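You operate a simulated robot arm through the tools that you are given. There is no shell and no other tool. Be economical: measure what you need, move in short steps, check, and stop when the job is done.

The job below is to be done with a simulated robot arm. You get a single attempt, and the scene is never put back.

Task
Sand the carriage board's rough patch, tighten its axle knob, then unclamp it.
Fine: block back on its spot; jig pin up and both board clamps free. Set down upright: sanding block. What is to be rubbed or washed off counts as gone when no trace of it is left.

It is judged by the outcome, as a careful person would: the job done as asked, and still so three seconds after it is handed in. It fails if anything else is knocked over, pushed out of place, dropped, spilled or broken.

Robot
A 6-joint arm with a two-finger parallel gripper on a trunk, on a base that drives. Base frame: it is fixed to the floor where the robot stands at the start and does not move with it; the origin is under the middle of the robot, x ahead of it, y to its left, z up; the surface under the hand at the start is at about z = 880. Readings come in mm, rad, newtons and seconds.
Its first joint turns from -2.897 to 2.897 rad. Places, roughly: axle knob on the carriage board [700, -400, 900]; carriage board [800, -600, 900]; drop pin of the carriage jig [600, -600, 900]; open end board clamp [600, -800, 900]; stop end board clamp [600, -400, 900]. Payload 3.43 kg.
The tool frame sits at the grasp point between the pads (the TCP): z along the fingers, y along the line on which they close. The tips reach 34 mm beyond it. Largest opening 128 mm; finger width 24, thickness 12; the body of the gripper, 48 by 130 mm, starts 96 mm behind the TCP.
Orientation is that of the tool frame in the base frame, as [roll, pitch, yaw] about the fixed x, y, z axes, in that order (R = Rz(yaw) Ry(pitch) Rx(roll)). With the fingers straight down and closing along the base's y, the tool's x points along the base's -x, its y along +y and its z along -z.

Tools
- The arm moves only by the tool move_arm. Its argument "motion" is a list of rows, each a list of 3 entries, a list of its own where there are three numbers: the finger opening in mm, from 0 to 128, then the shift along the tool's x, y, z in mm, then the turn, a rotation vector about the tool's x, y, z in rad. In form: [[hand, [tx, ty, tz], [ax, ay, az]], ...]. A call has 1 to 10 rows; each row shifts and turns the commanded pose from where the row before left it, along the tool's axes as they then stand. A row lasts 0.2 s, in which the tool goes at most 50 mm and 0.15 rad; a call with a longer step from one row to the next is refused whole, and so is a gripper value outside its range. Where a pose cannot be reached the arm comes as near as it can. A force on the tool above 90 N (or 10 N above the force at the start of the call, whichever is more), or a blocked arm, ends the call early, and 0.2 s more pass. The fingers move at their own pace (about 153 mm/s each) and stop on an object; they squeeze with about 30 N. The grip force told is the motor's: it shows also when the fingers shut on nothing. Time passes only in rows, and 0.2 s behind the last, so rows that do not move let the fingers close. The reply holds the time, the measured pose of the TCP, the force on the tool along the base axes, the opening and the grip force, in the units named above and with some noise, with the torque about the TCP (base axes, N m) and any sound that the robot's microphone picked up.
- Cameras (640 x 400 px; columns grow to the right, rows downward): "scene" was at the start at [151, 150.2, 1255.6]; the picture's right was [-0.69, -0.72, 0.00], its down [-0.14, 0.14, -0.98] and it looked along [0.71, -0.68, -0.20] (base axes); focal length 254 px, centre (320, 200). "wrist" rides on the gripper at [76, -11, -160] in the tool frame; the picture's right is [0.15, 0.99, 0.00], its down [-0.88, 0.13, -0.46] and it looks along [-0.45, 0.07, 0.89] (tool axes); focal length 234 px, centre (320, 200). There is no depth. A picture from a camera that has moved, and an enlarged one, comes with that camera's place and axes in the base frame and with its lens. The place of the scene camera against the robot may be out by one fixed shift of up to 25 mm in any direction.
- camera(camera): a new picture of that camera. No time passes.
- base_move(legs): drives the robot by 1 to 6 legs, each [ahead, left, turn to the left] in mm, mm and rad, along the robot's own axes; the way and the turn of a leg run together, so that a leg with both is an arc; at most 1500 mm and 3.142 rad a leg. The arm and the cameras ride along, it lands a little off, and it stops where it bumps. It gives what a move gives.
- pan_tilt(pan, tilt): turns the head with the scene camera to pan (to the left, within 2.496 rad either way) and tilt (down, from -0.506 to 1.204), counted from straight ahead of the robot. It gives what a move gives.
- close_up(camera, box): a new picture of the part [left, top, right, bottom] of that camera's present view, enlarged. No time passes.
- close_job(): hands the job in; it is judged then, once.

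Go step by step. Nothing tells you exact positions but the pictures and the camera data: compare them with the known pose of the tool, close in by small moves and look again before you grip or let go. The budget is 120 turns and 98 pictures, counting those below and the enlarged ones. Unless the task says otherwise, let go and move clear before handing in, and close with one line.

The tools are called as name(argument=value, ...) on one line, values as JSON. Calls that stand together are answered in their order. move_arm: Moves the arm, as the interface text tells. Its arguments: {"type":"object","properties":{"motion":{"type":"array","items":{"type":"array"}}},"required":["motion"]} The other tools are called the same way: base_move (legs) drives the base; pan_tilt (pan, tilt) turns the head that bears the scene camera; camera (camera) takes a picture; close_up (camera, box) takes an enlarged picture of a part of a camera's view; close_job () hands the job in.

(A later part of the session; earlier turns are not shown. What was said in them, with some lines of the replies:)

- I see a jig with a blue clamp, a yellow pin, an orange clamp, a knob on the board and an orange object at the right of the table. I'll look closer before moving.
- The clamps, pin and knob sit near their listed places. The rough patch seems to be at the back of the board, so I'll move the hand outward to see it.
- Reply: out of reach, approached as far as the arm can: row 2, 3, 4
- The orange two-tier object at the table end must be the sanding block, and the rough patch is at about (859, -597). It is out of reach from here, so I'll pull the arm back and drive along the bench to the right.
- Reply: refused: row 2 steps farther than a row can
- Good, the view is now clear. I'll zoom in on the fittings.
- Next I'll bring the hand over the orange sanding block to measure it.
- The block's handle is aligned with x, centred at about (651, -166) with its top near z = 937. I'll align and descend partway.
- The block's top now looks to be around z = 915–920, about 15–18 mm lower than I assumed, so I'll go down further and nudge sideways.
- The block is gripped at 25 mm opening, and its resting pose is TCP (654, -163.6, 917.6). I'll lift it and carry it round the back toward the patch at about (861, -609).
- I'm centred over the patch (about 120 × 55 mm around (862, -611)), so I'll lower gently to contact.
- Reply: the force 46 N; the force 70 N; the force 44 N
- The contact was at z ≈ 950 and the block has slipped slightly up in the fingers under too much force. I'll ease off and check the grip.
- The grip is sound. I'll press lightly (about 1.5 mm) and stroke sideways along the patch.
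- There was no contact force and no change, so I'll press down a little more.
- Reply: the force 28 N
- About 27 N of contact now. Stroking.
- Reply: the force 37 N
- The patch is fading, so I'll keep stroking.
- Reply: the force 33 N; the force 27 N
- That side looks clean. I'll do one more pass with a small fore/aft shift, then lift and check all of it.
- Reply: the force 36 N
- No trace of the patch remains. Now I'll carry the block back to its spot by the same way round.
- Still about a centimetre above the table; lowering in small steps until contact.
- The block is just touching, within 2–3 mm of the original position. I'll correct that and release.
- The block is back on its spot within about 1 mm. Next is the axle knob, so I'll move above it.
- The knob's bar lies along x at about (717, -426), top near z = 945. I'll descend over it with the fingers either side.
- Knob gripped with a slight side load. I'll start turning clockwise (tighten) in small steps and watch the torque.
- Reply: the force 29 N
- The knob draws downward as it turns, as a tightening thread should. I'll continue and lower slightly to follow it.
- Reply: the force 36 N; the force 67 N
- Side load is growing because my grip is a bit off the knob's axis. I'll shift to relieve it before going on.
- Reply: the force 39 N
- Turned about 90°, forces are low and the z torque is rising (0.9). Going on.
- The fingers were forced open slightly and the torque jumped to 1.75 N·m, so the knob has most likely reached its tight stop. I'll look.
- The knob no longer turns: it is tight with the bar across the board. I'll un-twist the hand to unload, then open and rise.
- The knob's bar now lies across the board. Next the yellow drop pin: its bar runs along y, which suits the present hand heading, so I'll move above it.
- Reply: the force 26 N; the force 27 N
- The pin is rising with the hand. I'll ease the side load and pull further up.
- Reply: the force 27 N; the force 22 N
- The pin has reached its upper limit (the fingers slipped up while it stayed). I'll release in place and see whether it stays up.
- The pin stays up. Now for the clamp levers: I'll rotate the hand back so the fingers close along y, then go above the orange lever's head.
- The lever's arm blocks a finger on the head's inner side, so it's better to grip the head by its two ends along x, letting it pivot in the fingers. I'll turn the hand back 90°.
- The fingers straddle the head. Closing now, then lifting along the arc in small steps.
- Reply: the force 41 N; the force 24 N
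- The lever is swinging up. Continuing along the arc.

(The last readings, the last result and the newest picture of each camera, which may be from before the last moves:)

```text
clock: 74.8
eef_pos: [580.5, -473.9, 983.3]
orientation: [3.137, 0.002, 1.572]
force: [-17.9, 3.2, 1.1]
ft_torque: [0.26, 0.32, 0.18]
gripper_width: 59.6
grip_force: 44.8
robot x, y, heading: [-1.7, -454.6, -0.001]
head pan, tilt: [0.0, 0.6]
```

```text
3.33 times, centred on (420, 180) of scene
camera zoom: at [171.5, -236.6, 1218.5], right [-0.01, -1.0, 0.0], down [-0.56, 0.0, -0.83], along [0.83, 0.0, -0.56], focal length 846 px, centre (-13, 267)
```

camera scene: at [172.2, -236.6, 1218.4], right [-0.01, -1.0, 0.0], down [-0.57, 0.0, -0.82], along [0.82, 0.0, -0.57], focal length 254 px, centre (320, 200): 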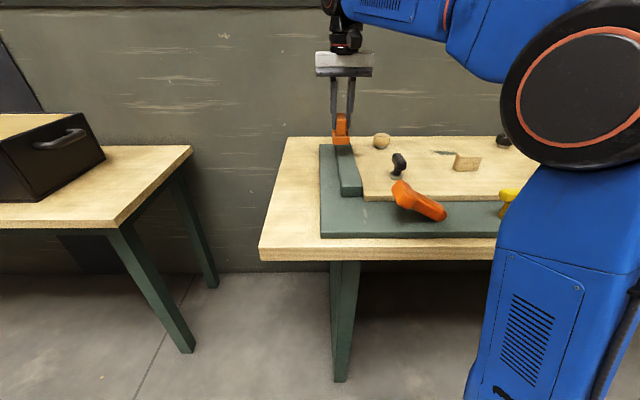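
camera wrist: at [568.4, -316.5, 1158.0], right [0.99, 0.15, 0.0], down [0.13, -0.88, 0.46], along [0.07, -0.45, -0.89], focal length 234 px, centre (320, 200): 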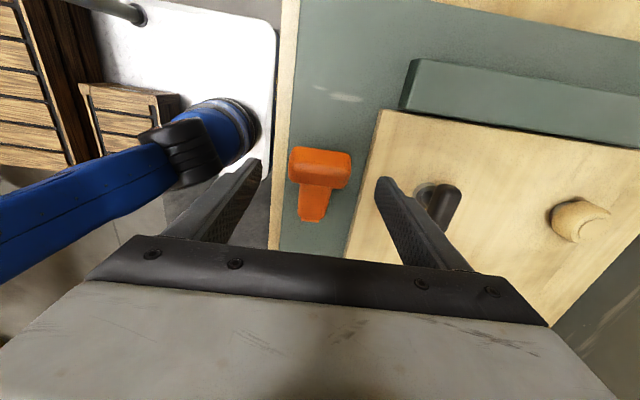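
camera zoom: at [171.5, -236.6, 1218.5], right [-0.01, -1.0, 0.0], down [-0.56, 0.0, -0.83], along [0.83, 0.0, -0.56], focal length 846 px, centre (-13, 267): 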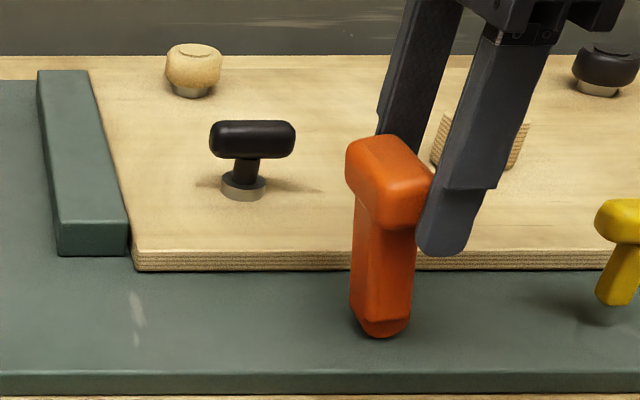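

The lever is nearly upright and the fingers are slightly ahead of it. I'll push a bit further to see whether it's at its stop.

move_arm(motion=[[50, [-5, 0, 0], [0, 0, 0]], [50, [-5, 0, 0.5], [0, 0, 0]], [50, [0, 0, 0], [0, 0, 0]]])

close_up(camera="scene", box=[360, 120, 480, 240])

```text
clock: 75.6
eef_pos: [580.5, -484.1, 983.3]
orientation: [3.137, 0.004, 1.572]
force: [-22.2, 12.5, 13.3]
ft_torque: [1.45, 0.44, 0.14]
gripper_width: 59.7
grip_force: 44.5
robot x, y, heading: [1.3, -451.2, -0.005]
head pan, tilt: [0.0, 0.6]
```

```text
3.33 times, centred on (420, 180) of scene
camera zoom: at [171.0, -236.1, 1218.5], right [-0.01, -1.0, 0.0], down [-0.56, 0.0, -0.83], along [0.83, 0.0, -0.56], focal length 846 px, centre (-13, 267)
```

zoom: 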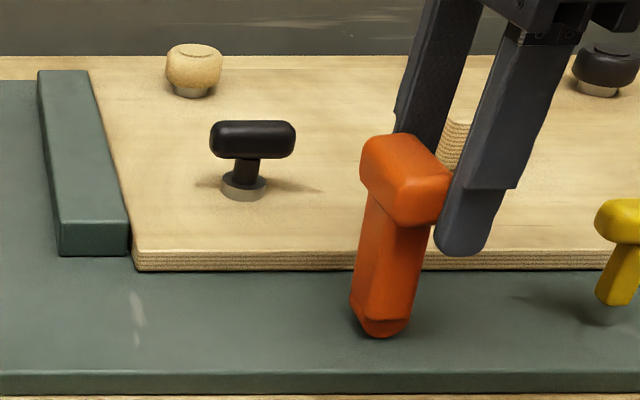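

It still moves past vertical. Continuing a bit more.

move_arm(motion=[[50, [-5, 0, 1], [0, 0, 0]], [50, [-5, 0, 1], [0, 0, 0]], [50, [-5, 0, 1.5], [0, 0, 0]], [50, [0, 0, 0], [0, 0, 0]]])

close_up(camera="scene", box=[360, 120, 480, 240])

```text
clock: 76.6
eef_pos: [581.1, -498.7, 979.7]
orientation: [3.138, 0.004, 1.572]
force: [-15.5, 6.2, 19.7]
ft_torque: [1.22, 0.08, -0.03]
gripper_width: 59.6
grip_force: 44.9
robot x, y, heading: [-1.5, -449.5, -0.005]
head pan, tilt: [0.0, 0.6]
```

```text
3.33 times, centred on (420, 180) of scene
camera zoom: at [171.2, -236.5, 1218.6], right [-0.01, -1.0, 0.0], down [-0.56, 0.0, -0.83], along [0.83, 0.0, -0.56], focal length 846 px, centre (-13, 267)
```

zoom: 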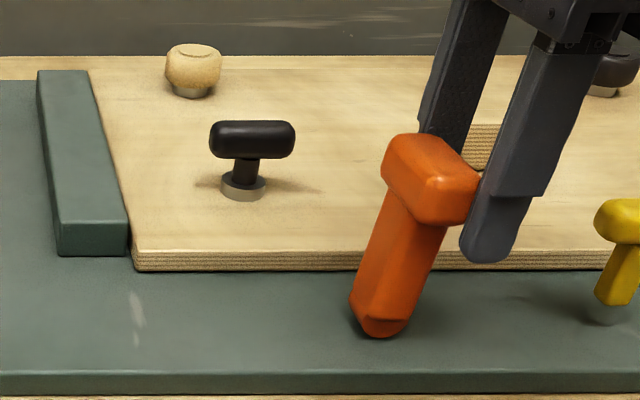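

move_arm(motion=[[50, [-6, 0, 1], [0, 0, 0]], [50, [-6, 0, 2], [0, 0, 0]], [50, [-6, 0, 3], [0, 0, 0]], [50, [-5, 0, 3.5], [0, 0, 0]], [50, [0, 0, 0], [0, 0, 0]]])

close_up(camera="scene", box=[390, 120, 540, 240])

```text
clock: 77.8
eef_pos: [581.1, -522.1, 970.9]
orientation: [3.139, 0.006, 1.572]
force: [0.1, 0.5, -0.7]
ft_torque: [0.01, -0.01, 0.0]
gripper_width: 50.0
grip_force: 0.0
robot x, y, heading: [-1.0, -451.2, -0.005]
head pan, tilt: [0.0, 0.6]
```

```text
3.33 times, centred on (465, 180) of scene
camera zoom: at [172.3, -236.9, 1218.5], right [-0.01, -1.0, 0.0], down [-0.56, 0.0, -0.83], along [0.83, 0.0, -0.56], focal length 846 px, centre (-163, 267)
```

zoom: 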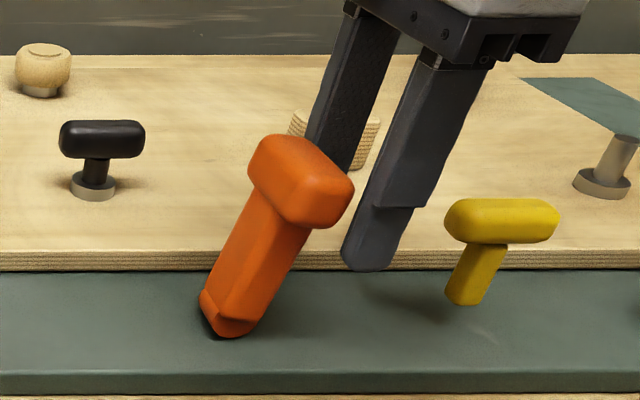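

The fingers slipped off the head and the lever stays leaning past vertical, about 90° from where it started. I'll check it is at its stop by nudging it gently from the other side.

move_arm(motion=[[80, [0, 0, 0], [0, 0, 0]], [80, [0, 0, -40], [0, 0, 0]], [60, [0, 0, -40], [0, 0, 0]], [10, [45, 0, 0], [0, 0, 0]], [10, [40, 0, 0], [0, 0, 0]], [10, [0, 0, 30], [0, 0, 0]], [10, [0, 0, 35], [0, 0, 0]], [10, [0, 0, 0], [0, 0, 0]]])

move_arm(motion=[[10, [-15, 0, 0], [0, 0, 0]], [10, [-10, 0, 0], [0, 0, 0]], [10, [-5, 0, 0], [0, 0, 0]], [10, [-5, 0, 0], [0, 0, 0]], [10, [-3, 0, 0], [0, 0, 0]], [10, [0, 0, 0], [0, 0, 0]]])

close_up(camera="scene", box=[390, 120, 540, 240])

```text
clock: 79.6
eef_pos: [578.7, -435.6, 985.9]
orientation: [3.136, 0.003, 1.574]
force: [-0.3, 0.0, -0.1]
ft_torque: [-0.01, 0.01, -0.03]
gripper_width: 9.9
grip_force: 0.0
robot x, y, heading: [-2.4, -450.7, -0.007]
head pan, tilt: [0.0, 0.6]
```

```text
clock: 81.0
eef_pos: [580.1, -468.6, 984.5]
orientation: [3.135, 0.0, 1.576]
force: [-0.2, 81.3, 6.9]
ft_torque: [1.28, -0.25, 0.01]
gripper_width: 10.9
grip_force: 0.6
robot x, y, heading: [1.4, -448.7, -0.003]
head pan, tilt: [0.0, 0.6]
```

```text
3.33 times, centred on (465, 180) of scene
camera zoom: at [171.8, -232.9, 1217.9], right [0.0, -1.0, 0.0], down [-0.56, 0.0, -0.83], along [0.83, -0.01, -0.56], focal length 846 px, centre (-163, 267)
```

zoom: 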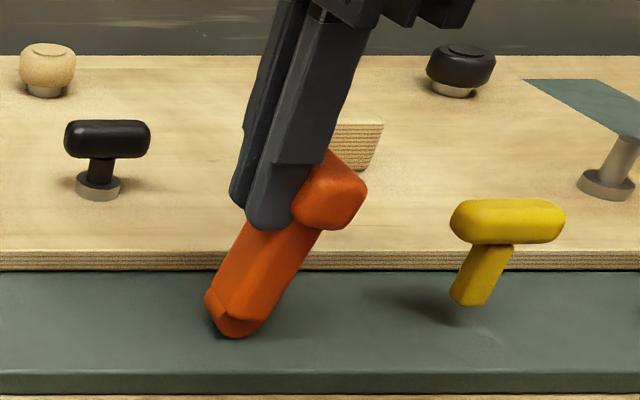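

It resisted at 81 N without moving, so the orange clamp is at its open stop. Backing off and going over to the blue lever's head.

move_arm(motion=[[10, [15, 0, 0], [0, 0, 0]], [60, [0, 0, -45], [0, 0, 0]], [88, [0, 0, -35], [0, 0, 0]], [88, [-48, 0, 0], [0, 0, 0]], [88, [-48, 0, 0], [0, 0, 0]], [88, [-48, 0, 0], [0, 0, 0]], [88, [-48, 0, 0], [0, 0, 0]], [88, [-48, 0, 0], [0, 0, 0]], [88, [-48, 0, 0], [0, 0, 0]], [88, [-48, 0, 0], [0, 0, 0]]])

move_arm(motion=[[88, [-42, 0, 10], [0, 0, 0]], [88, [0, 0, 30], [0, 0, 0]], [88, [0, 0, 0], [0, 0, 0]]])

camera(camera="wrist")

pan_tilt(pan=-0.5, tilt=0.6)

camera(camera="scene")

```text
clock: 83.2
eef_pos: [581.6, -794.9, 1068.0]
orientation: [3.136, 0.007, 1.573]
force: [-0.3, 0.4, 1.1]
ft_torque: [0.01, -0.07, 0.0]
gripper_width: 88.3
grip_force: 0.1
robot x, y, heading: [-2.5, -452.9, -0.003]
head pan, tilt: [0.0, 0.6]
```

```text
clock: 84.0
eef_pos: [580.2, -836.5, 1026.9]
orientation: [3.138, 0.002, 1.572]
force: [-0.4, 0.3, 0.2]
ft_torque: [-0.02, -0.04, 0.03]
gripper_width: 88.4
grip_force: 0.1
robot x, y, heading: [-1.8, -451.1, -0.003]
head pan, tilt: [0.0, 0.6]
```

```text
19 pictures are left
camera wrist: at [568.3, -759.9, 1187.6], right [0.99, 0.15, 0.0], down [0.13, -0.88, 0.46], along [0.07, -0.45, -0.89], focal length 234 px, centre (320, 200)
```

wrist: 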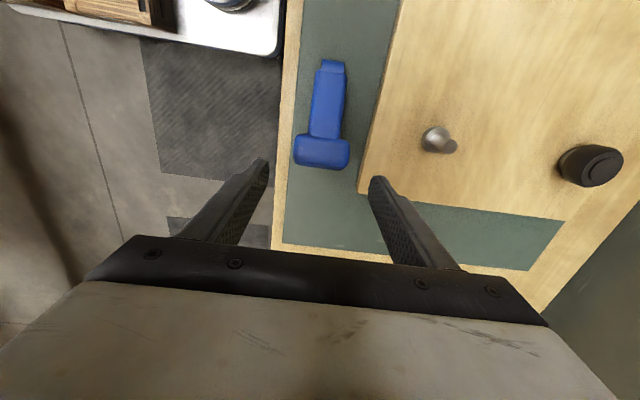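

```text
clock: 85.0
eef_pos: [579.6, -836.4, 1027.4]
orientation: [3.138, 0.003, 1.573]
force: [-0.5, 1.2, 0.0]
ft_torque: [0.0, -0.04, 0.0]
gripper_width: 88.2
grip_force: 0.1
robot x, y, heading: [-1.8, -451.8, -0.005]
head pan, tilt: [-0.499, 0.6]
```

```text
18 pictures are left
camera scene: at [161.1, -278.9, 1218.5], right [-0.48, -0.88, 0.0], down [-0.49, 0.27, -0.83], along [0.72, -0.4, -0.57], focal length 254 px, centre (320, 200)
```

scene: 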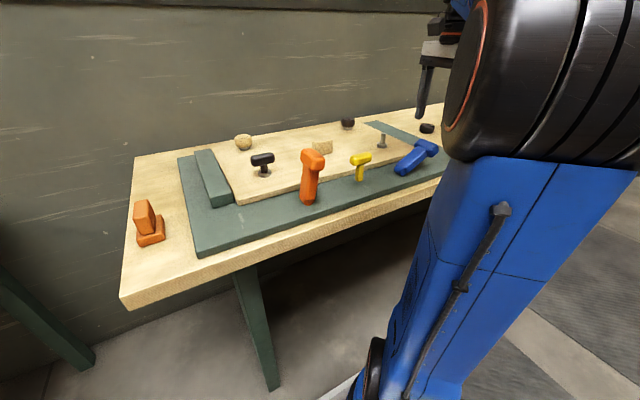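

The blue head is at about (581, -831), mirroring the orange one. I'll lower over it the same way.

move_arm(motion=[[88, [5, 1, 40], [0, 0, 0]], [88, [0, 0, 35], [0, 0, 0]], [88, [0, 0, 16], [0, 0, 0]], [88, [0, 0, 0], [0, 0, 0]]])

close_up(camera="wrist", box=[220, 50, 420, 240])

```text
clock: 86.0
eef_pos: [582.8, -832.8, 935.3]
orientation: [3.139, 0.004, 1.573]
force: [0.0, 0.3, -0.7]
ft_torque: [-0.02, -0.03, 0.03]
gripper_width: 88.0
grip_force: 0.1
robot x, y, heading: [-2.2, -453.0, -0.002]
head pan, tilt: [-0.499, 0.6]
```

```text
2.11 times, centred on (320, 145) of wrist
camera zoom: at [571.0, -756.0, 1095.7], right [0.99, 0.15, 0.0], down [0.13, -0.88, 0.46], along [0.07, -0.45, -0.89], focal length 493 px, centre (320, 316)
```

zoom: 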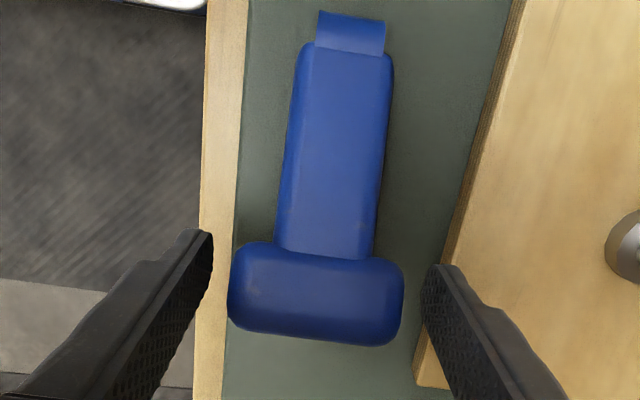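

move_arm(motion=[[50, [0, 0, 0], [0, 0, 0]], [50, [0, 0, 0], [0, 0, 0]], [50, [0, 0, 0], [0, 0, 0]], [50, [0, 0, 0], [0, 0, 0]]])

move_arm(motion=[[50, [2, 0, -5], [0, 0, 0]], [50, [3, 0, -5], [0, 0, 0]], [50, [0, 0, 0], [0, 0, 0]]])

close_up(camera="wrist", box=[220, 50, 420, 240])

```text
clock: 87.0
eef_pos: [580.5, -831.7, 935.9]
orientation: [3.138, 0.002, 1.572]
force: [-38.8, 4.4, -16.6]
ft_torque: [-1.03, 0.25, -0.19]
gripper_width: 59.8
grip_force: 44.7
robot x, y, heading: [1.2, -448.6, -0.002]
head pan, tilt: [-0.499, 0.6]
```

```text
clock: 87.8
eef_pos: [581.2, -826.3, 945.4]
orientation: [3.139, 0.002, 1.572]
force: [-48.4, 6.0, -23.1]
ft_torque: [-1.15, 0.22, -0.03]
gripper_width: 59.5
grip_force: 45.2
robot x, y, heading: [-0.8, -451.3, -0.005]
head pan, tilt: [-0.499, 0.6]
```

```text
2.11 times, centred on (320, 145) of wrist
camera zoom: at [569.5, -751.1, 1106.4], right [0.99, 0.15, 0.0], down [0.13, -0.88, 0.46], along [0.07, -0.45, -0.89], focal length 493 px, centre (320, 316)
```

zoom: 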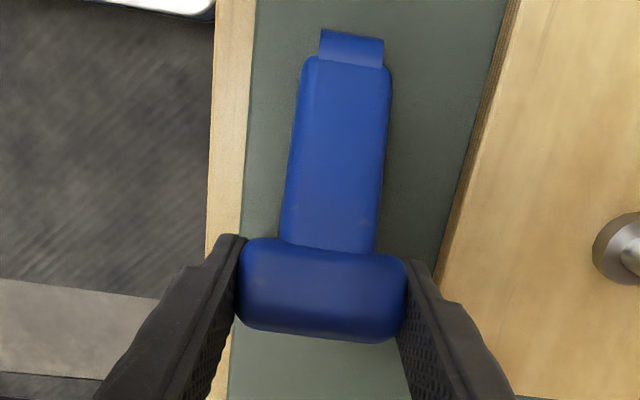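

The lever follows. Continuing the arc, easing the side load.

move_arm(motion=[[50, [5, -1.5, -5], [0, 0, 0]], [50, [6, 0, -6], [0, 0, 0]], [50, [6.5, 0, -5], [0, 0, 0]], [50, [6.5, 0, -5], [0, 0, 0]], [50, [0, 0, 0], [0, 0, 0]]])

move_arm(motion=[[50, [7, 0, -4], [0, 0, 0]], [50, [7, 0, -3.5], [0, 0, 0]], [50, [8, 0, -3], [0, 0, 0]], [50, [8, 0, -2], [0, 0, 0]], [50, [0, 0, 0], [0, 0, 0]]])

close_up(camera="wrist", box=[220, 50, 420, 240])

```text
clock: 89.0
eef_pos: [580.7, -804.8, 966.4]
orientation: [3.136, 0.005, 1.572]
force: [-2.0, -13.8, -5.2]
ft_torque: [-1.45, 0.31, 0.32]
gripper_width: 59.7
grip_force: 45.4
robot x, y, heading: [-2.0, -452.0, -0.003]
head pan, tilt: [-0.499, 0.6]
```

```text
clock: 90.2
eef_pos: [581.0, -772.5, 979.4]
orientation: [3.135, 0.005, 1.571]
force: [12.9, -17.5, 16.3]
ft_torque: [-1.32, 0.09, -0.05]
gripper_width: 59.8
grip_force: 44.9
robot x, y, heading: [-2.6, -452.3, -0.008]
head pan, tilt: [-0.499, 0.6]
```

```text
2.11 times, centred on (320, 145) of wrist
camera zoom: at [568.9, -697.1, 1139.3], right [0.99, 0.15, 0.0], down [0.13, -0.88, 0.46], along [0.07, -0.45, -0.89], focal length 493 px, centre (320, 316)
```

zoom: 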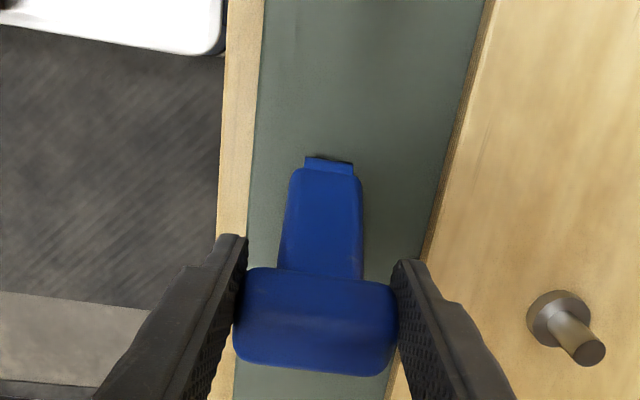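

move_arm(motion=[[50, [7, 0, -2], [0, 0, 0]], [50, [7, 0, -1], [0, 0, 0]], [50, [7, 0, 0], [0, 0, 0]], [50, [6, 0, 0.5], [0, 0, 0]], [50, [6, 0, 1], [0, 0, 0]], [50, [0, 0, 0], [0, 0, 0]]])

close_up(camera="wrist", box=[220, 50, 420, 240])

```text
clock: 91.6
eef_pos: [581.5, -741.2, 980.4]
orientation: [3.139, 0.003, 1.57]
force: [5.0, -12.5, 2.0]
ft_torque: [-1.37, 0.1, 0.11]
gripper_width: 59.5
grip_force: 44.6
robot x, y, heading: [2.2, -452.6, -0.002]
head pan, tilt: [-0.499, 0.6]
```

```text
2.11 times, centred on (320, 145) of wrist
camera zoom: at [569.2, -664.2, 1140.7], right [0.99, 0.15, 0.0], down [0.13, -0.88, 0.46], along [0.07, -0.45, -0.89], focal length 493 px, centre (320, 316)
```

zoom: 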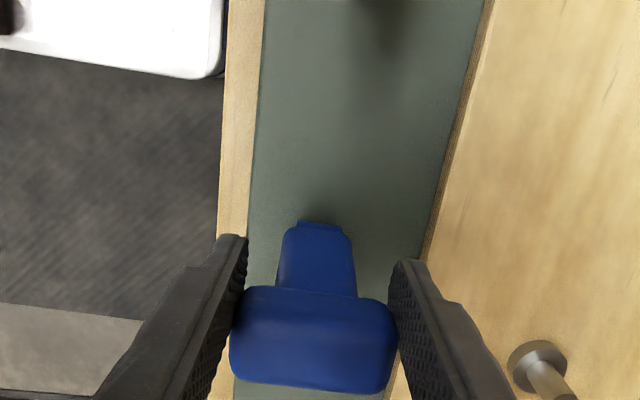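

move_arm(motion=[[50, [6, 0, 1], [0, 0, 0]], [50, [6, 0, 1], [0, 0, 0]], [50, [5, 0, 2], [0, 0, 0]], [50, [5, 0, 2], [0, 0, 0]], [50, [0, 0, 0], [0, 0, 0]]])

close_up(camera="wrist", box=[220, 50, 420, 240])

```text
clock: 92.8
eef_pos: [582.2, -718.4, 974.3]
orientation: [3.136, 0.005, 1.573]
force: [3.4, -2.7, 27.0]
ft_torque: [-1.24, -0.05, -0.01]
gripper_width: 59.6
grip_force: 44.6
robot x, y, heading: [1.8, -451.2, -0.005]
head pan, tilt: [-0.499, 0.6]
```

```text
2.11 times, centred on (320, 145) of wrist
camera zoom: at [568.9, -641.9, 1135.2], right [0.99, 0.15, 0.01], down [0.13, -0.88, 0.46], along [0.07, -0.45, -0.89], focal length 493 px, centre (320, 316)
```

zoom: 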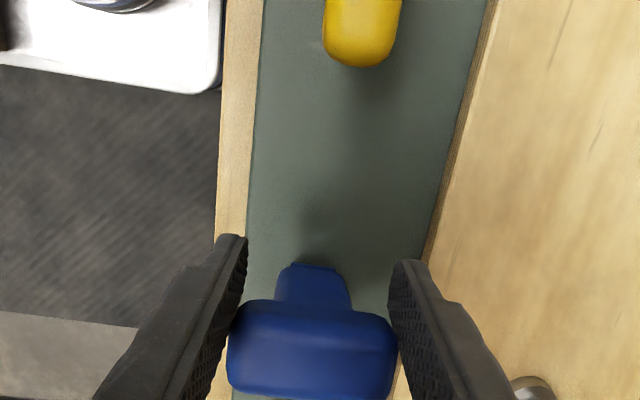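

It's past vertical. I'll release, go round to the outer side and push it home to its stop.

move_arm(motion=[[80, [0, 0, 0], [0, 0, 0]], [80, [0, 0, 0], [0, 0, 0]], [80, [0, 0, -45], [0, 0, 0]], [60, [0, 0, -40], [0, 0, 0]], [10, [-42, 0, 0], [0, 0, 0]], [10, [-40, 0, 0], [0, 0, 0]], [10, [0, 0, 35], [0, 0, 0]], [10, [0, 0, 39], [0, 0, 0]], [10, [0, 0, 0], [0, 0, 0]]])

move_arm(motion=[[10, [15, 0, 0], [0, 0, 0]], [10, [10, 0, 0], [0, 0, 0]], [10, [5, 0, 0], [0, 0, 0]], [10, [4, 0, 0], [0, 0, 0]], [10, [3, 0, 0], [0, 0, 0]], [10, [0, 0, 0], [0, 0, 0]]])

```text
clock: 94.8
eef_pos: [580.9, -800.5, 985.6]
orientation: [3.14, 0.004, 1.573]
force: [0.2, 0.0, 1.1]
ft_torque: [0.03, -0.01, -0.01]
gripper_width: 10.1
grip_force: 0.0
robot x, y, heading: [-2.0, -450.1, -0.006]
head pan, tilt: [-0.499, 0.6]
```

```text
clock: 96.2
eef_pos: [581.8, -764.4, 984.4]
orientation: [3.138, 0.004, 1.572]
force: [-0.2, -1.0, -0.3]
ft_torque: [-0.03, 0.0, 0.01]
gripper_width: 9.9
grip_force: 0.0
robot x, y, heading: [-0.3, -450.2, -0.005]
head pan, tilt: [-0.499, 0.6]
```

move_arm(motion=[[10, [4, 0, 0], [0, 0, 0]], [10, [3, 0, 0], [0, 0, 0]], [10, [2, 0, 0], [0, 0, 0]], [10, [0, 0, 0], [0, 0, 0]]])

camera(camera="scene")

```text
clock: 97.2
eef_pos: [580.8, -759.1, 984.7]
orientation: [3.137, 0.005, 1.571]
force: [8.2, -70.3, 17.2]
ft_torque: [-0.94, -0.29, -0.06]
gripper_width: 10.6
grip_force: 0.7
robot x, y, heading: [0.7, -452.6, -0.005]
head pan, tilt: [-0.499, 0.6]
```

```text
12 pictures are left
camera scene: at [161.1, -281.9, 1218.8], right [-0.48, -0.88, 0.0], down [-0.49, 0.28, -0.82], along [0.72, -0.4, -0.57], focal length 254 px, centre (320, 200)
```

scene: 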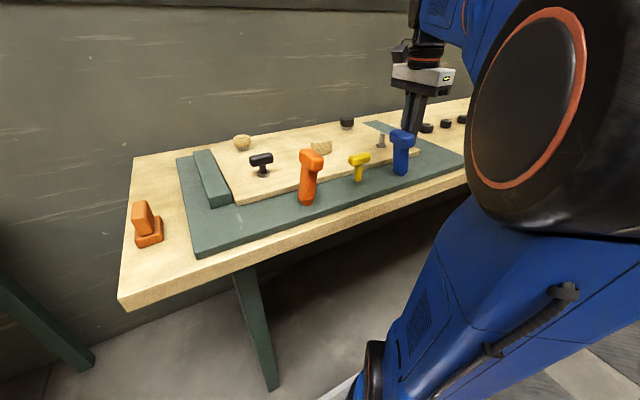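

The blue lever is at its stop (70 N, mirroring the orange one). I'll back off, rise clear and check everything.

move_arm(motion=[[10, [-15, 0, 0], [0, 0, 0]], [10, [-15, 0, -30], [0, 0, 0]], [10, [0, 0, -45], [0, 0, 0]], [10, [0, 0, -45], [0, 0, 0]], [60, [-45, 0, 0], [0, 0, 0]], [60, [-45, 0, 0], [0, 0, 0]], [60, [-45, 0, 0], [0, 0, 0]], [60, [0, 0, 0], [0, 0, 0]]])

pan_tilt(pan=-0.1, tilt=0.6)

close_up(camera="scene", box=[200, 100, 600, 260])

close_up(camera="scene", box=[360, 120, 560, 240])

```text
clock: 99.0
eef_pos: [578.6, -919.8, 1105.7]
orientation: [3.139, 0.004, 1.573]
force: [-0.2, 0.7, -0.7]
ft_torque: [0.01, -0.02, 0.0]
gripper_width: 59.9
grip_force: 0.1
robot x, y, heading: [0.4, -454.9, -0.013]
head pan, tilt: [-0.499, 0.6]
```

```text
clock: 99.8
eef_pos: [580.6, -919.7, 1104.4]
orientation: [3.137, 0.003, 1.571]
force: [-0.7, 0.3, 0.0]
ft_torque: [0.0, -0.05, 0.02]
gripper_width: 60.1
grip_force: 0.1
robot x, y, heading: [-1.9, -448.4, -0.007]
head pan, tilt: [-0.099, 0.6]
```

```text
1.60 times, centred on (400, 180) of scene
camera zoom: at [171.6, -245.6, 1218.5], right [-0.11, -0.99, 0.0], down [-0.56, 0.06, -0.83], along [0.82, -0.09, -0.56], focal length 406 px, centre (192, 232)
```

zoom: 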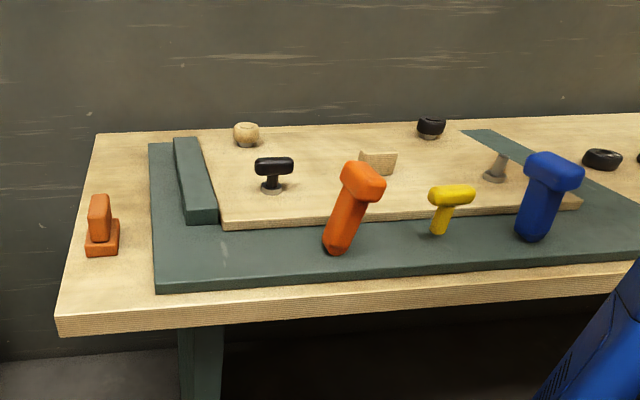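

```text
3.20 times, centred on (460, 180) of scene
camera zoom: at [171.6, -245.6, 1218.5], right [-0.11, -0.99, 0.0], down [-0.56, 0.06, -0.83], along [0.82, -0.09, -0.56], focal length 812 px, centre (-128, 264)
```

zoom: 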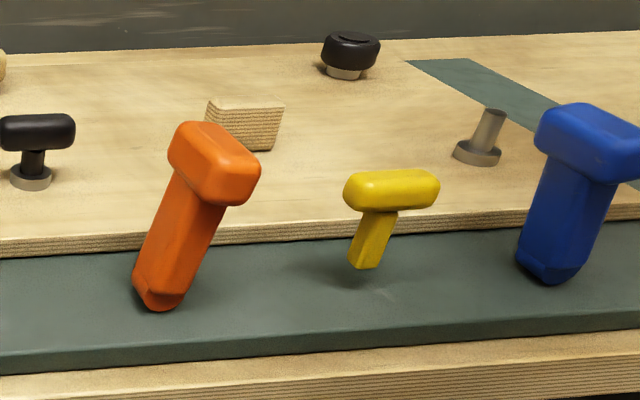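

The patch area is clean, the block is upright on its spot, the knob is turned to its stop, the pin is up, both clamps are open, and the arm is clear. I'm handing in.

close_job()

```text
The job is handed in.
```

The job is handed in: the rough patch is sanded away with no trace left, and the axle knob is turned clockwise about 90° to a firm stop. The jig pin is up, both board clamps are open, and the sanding block stands upright within about 1 mm of where it started.
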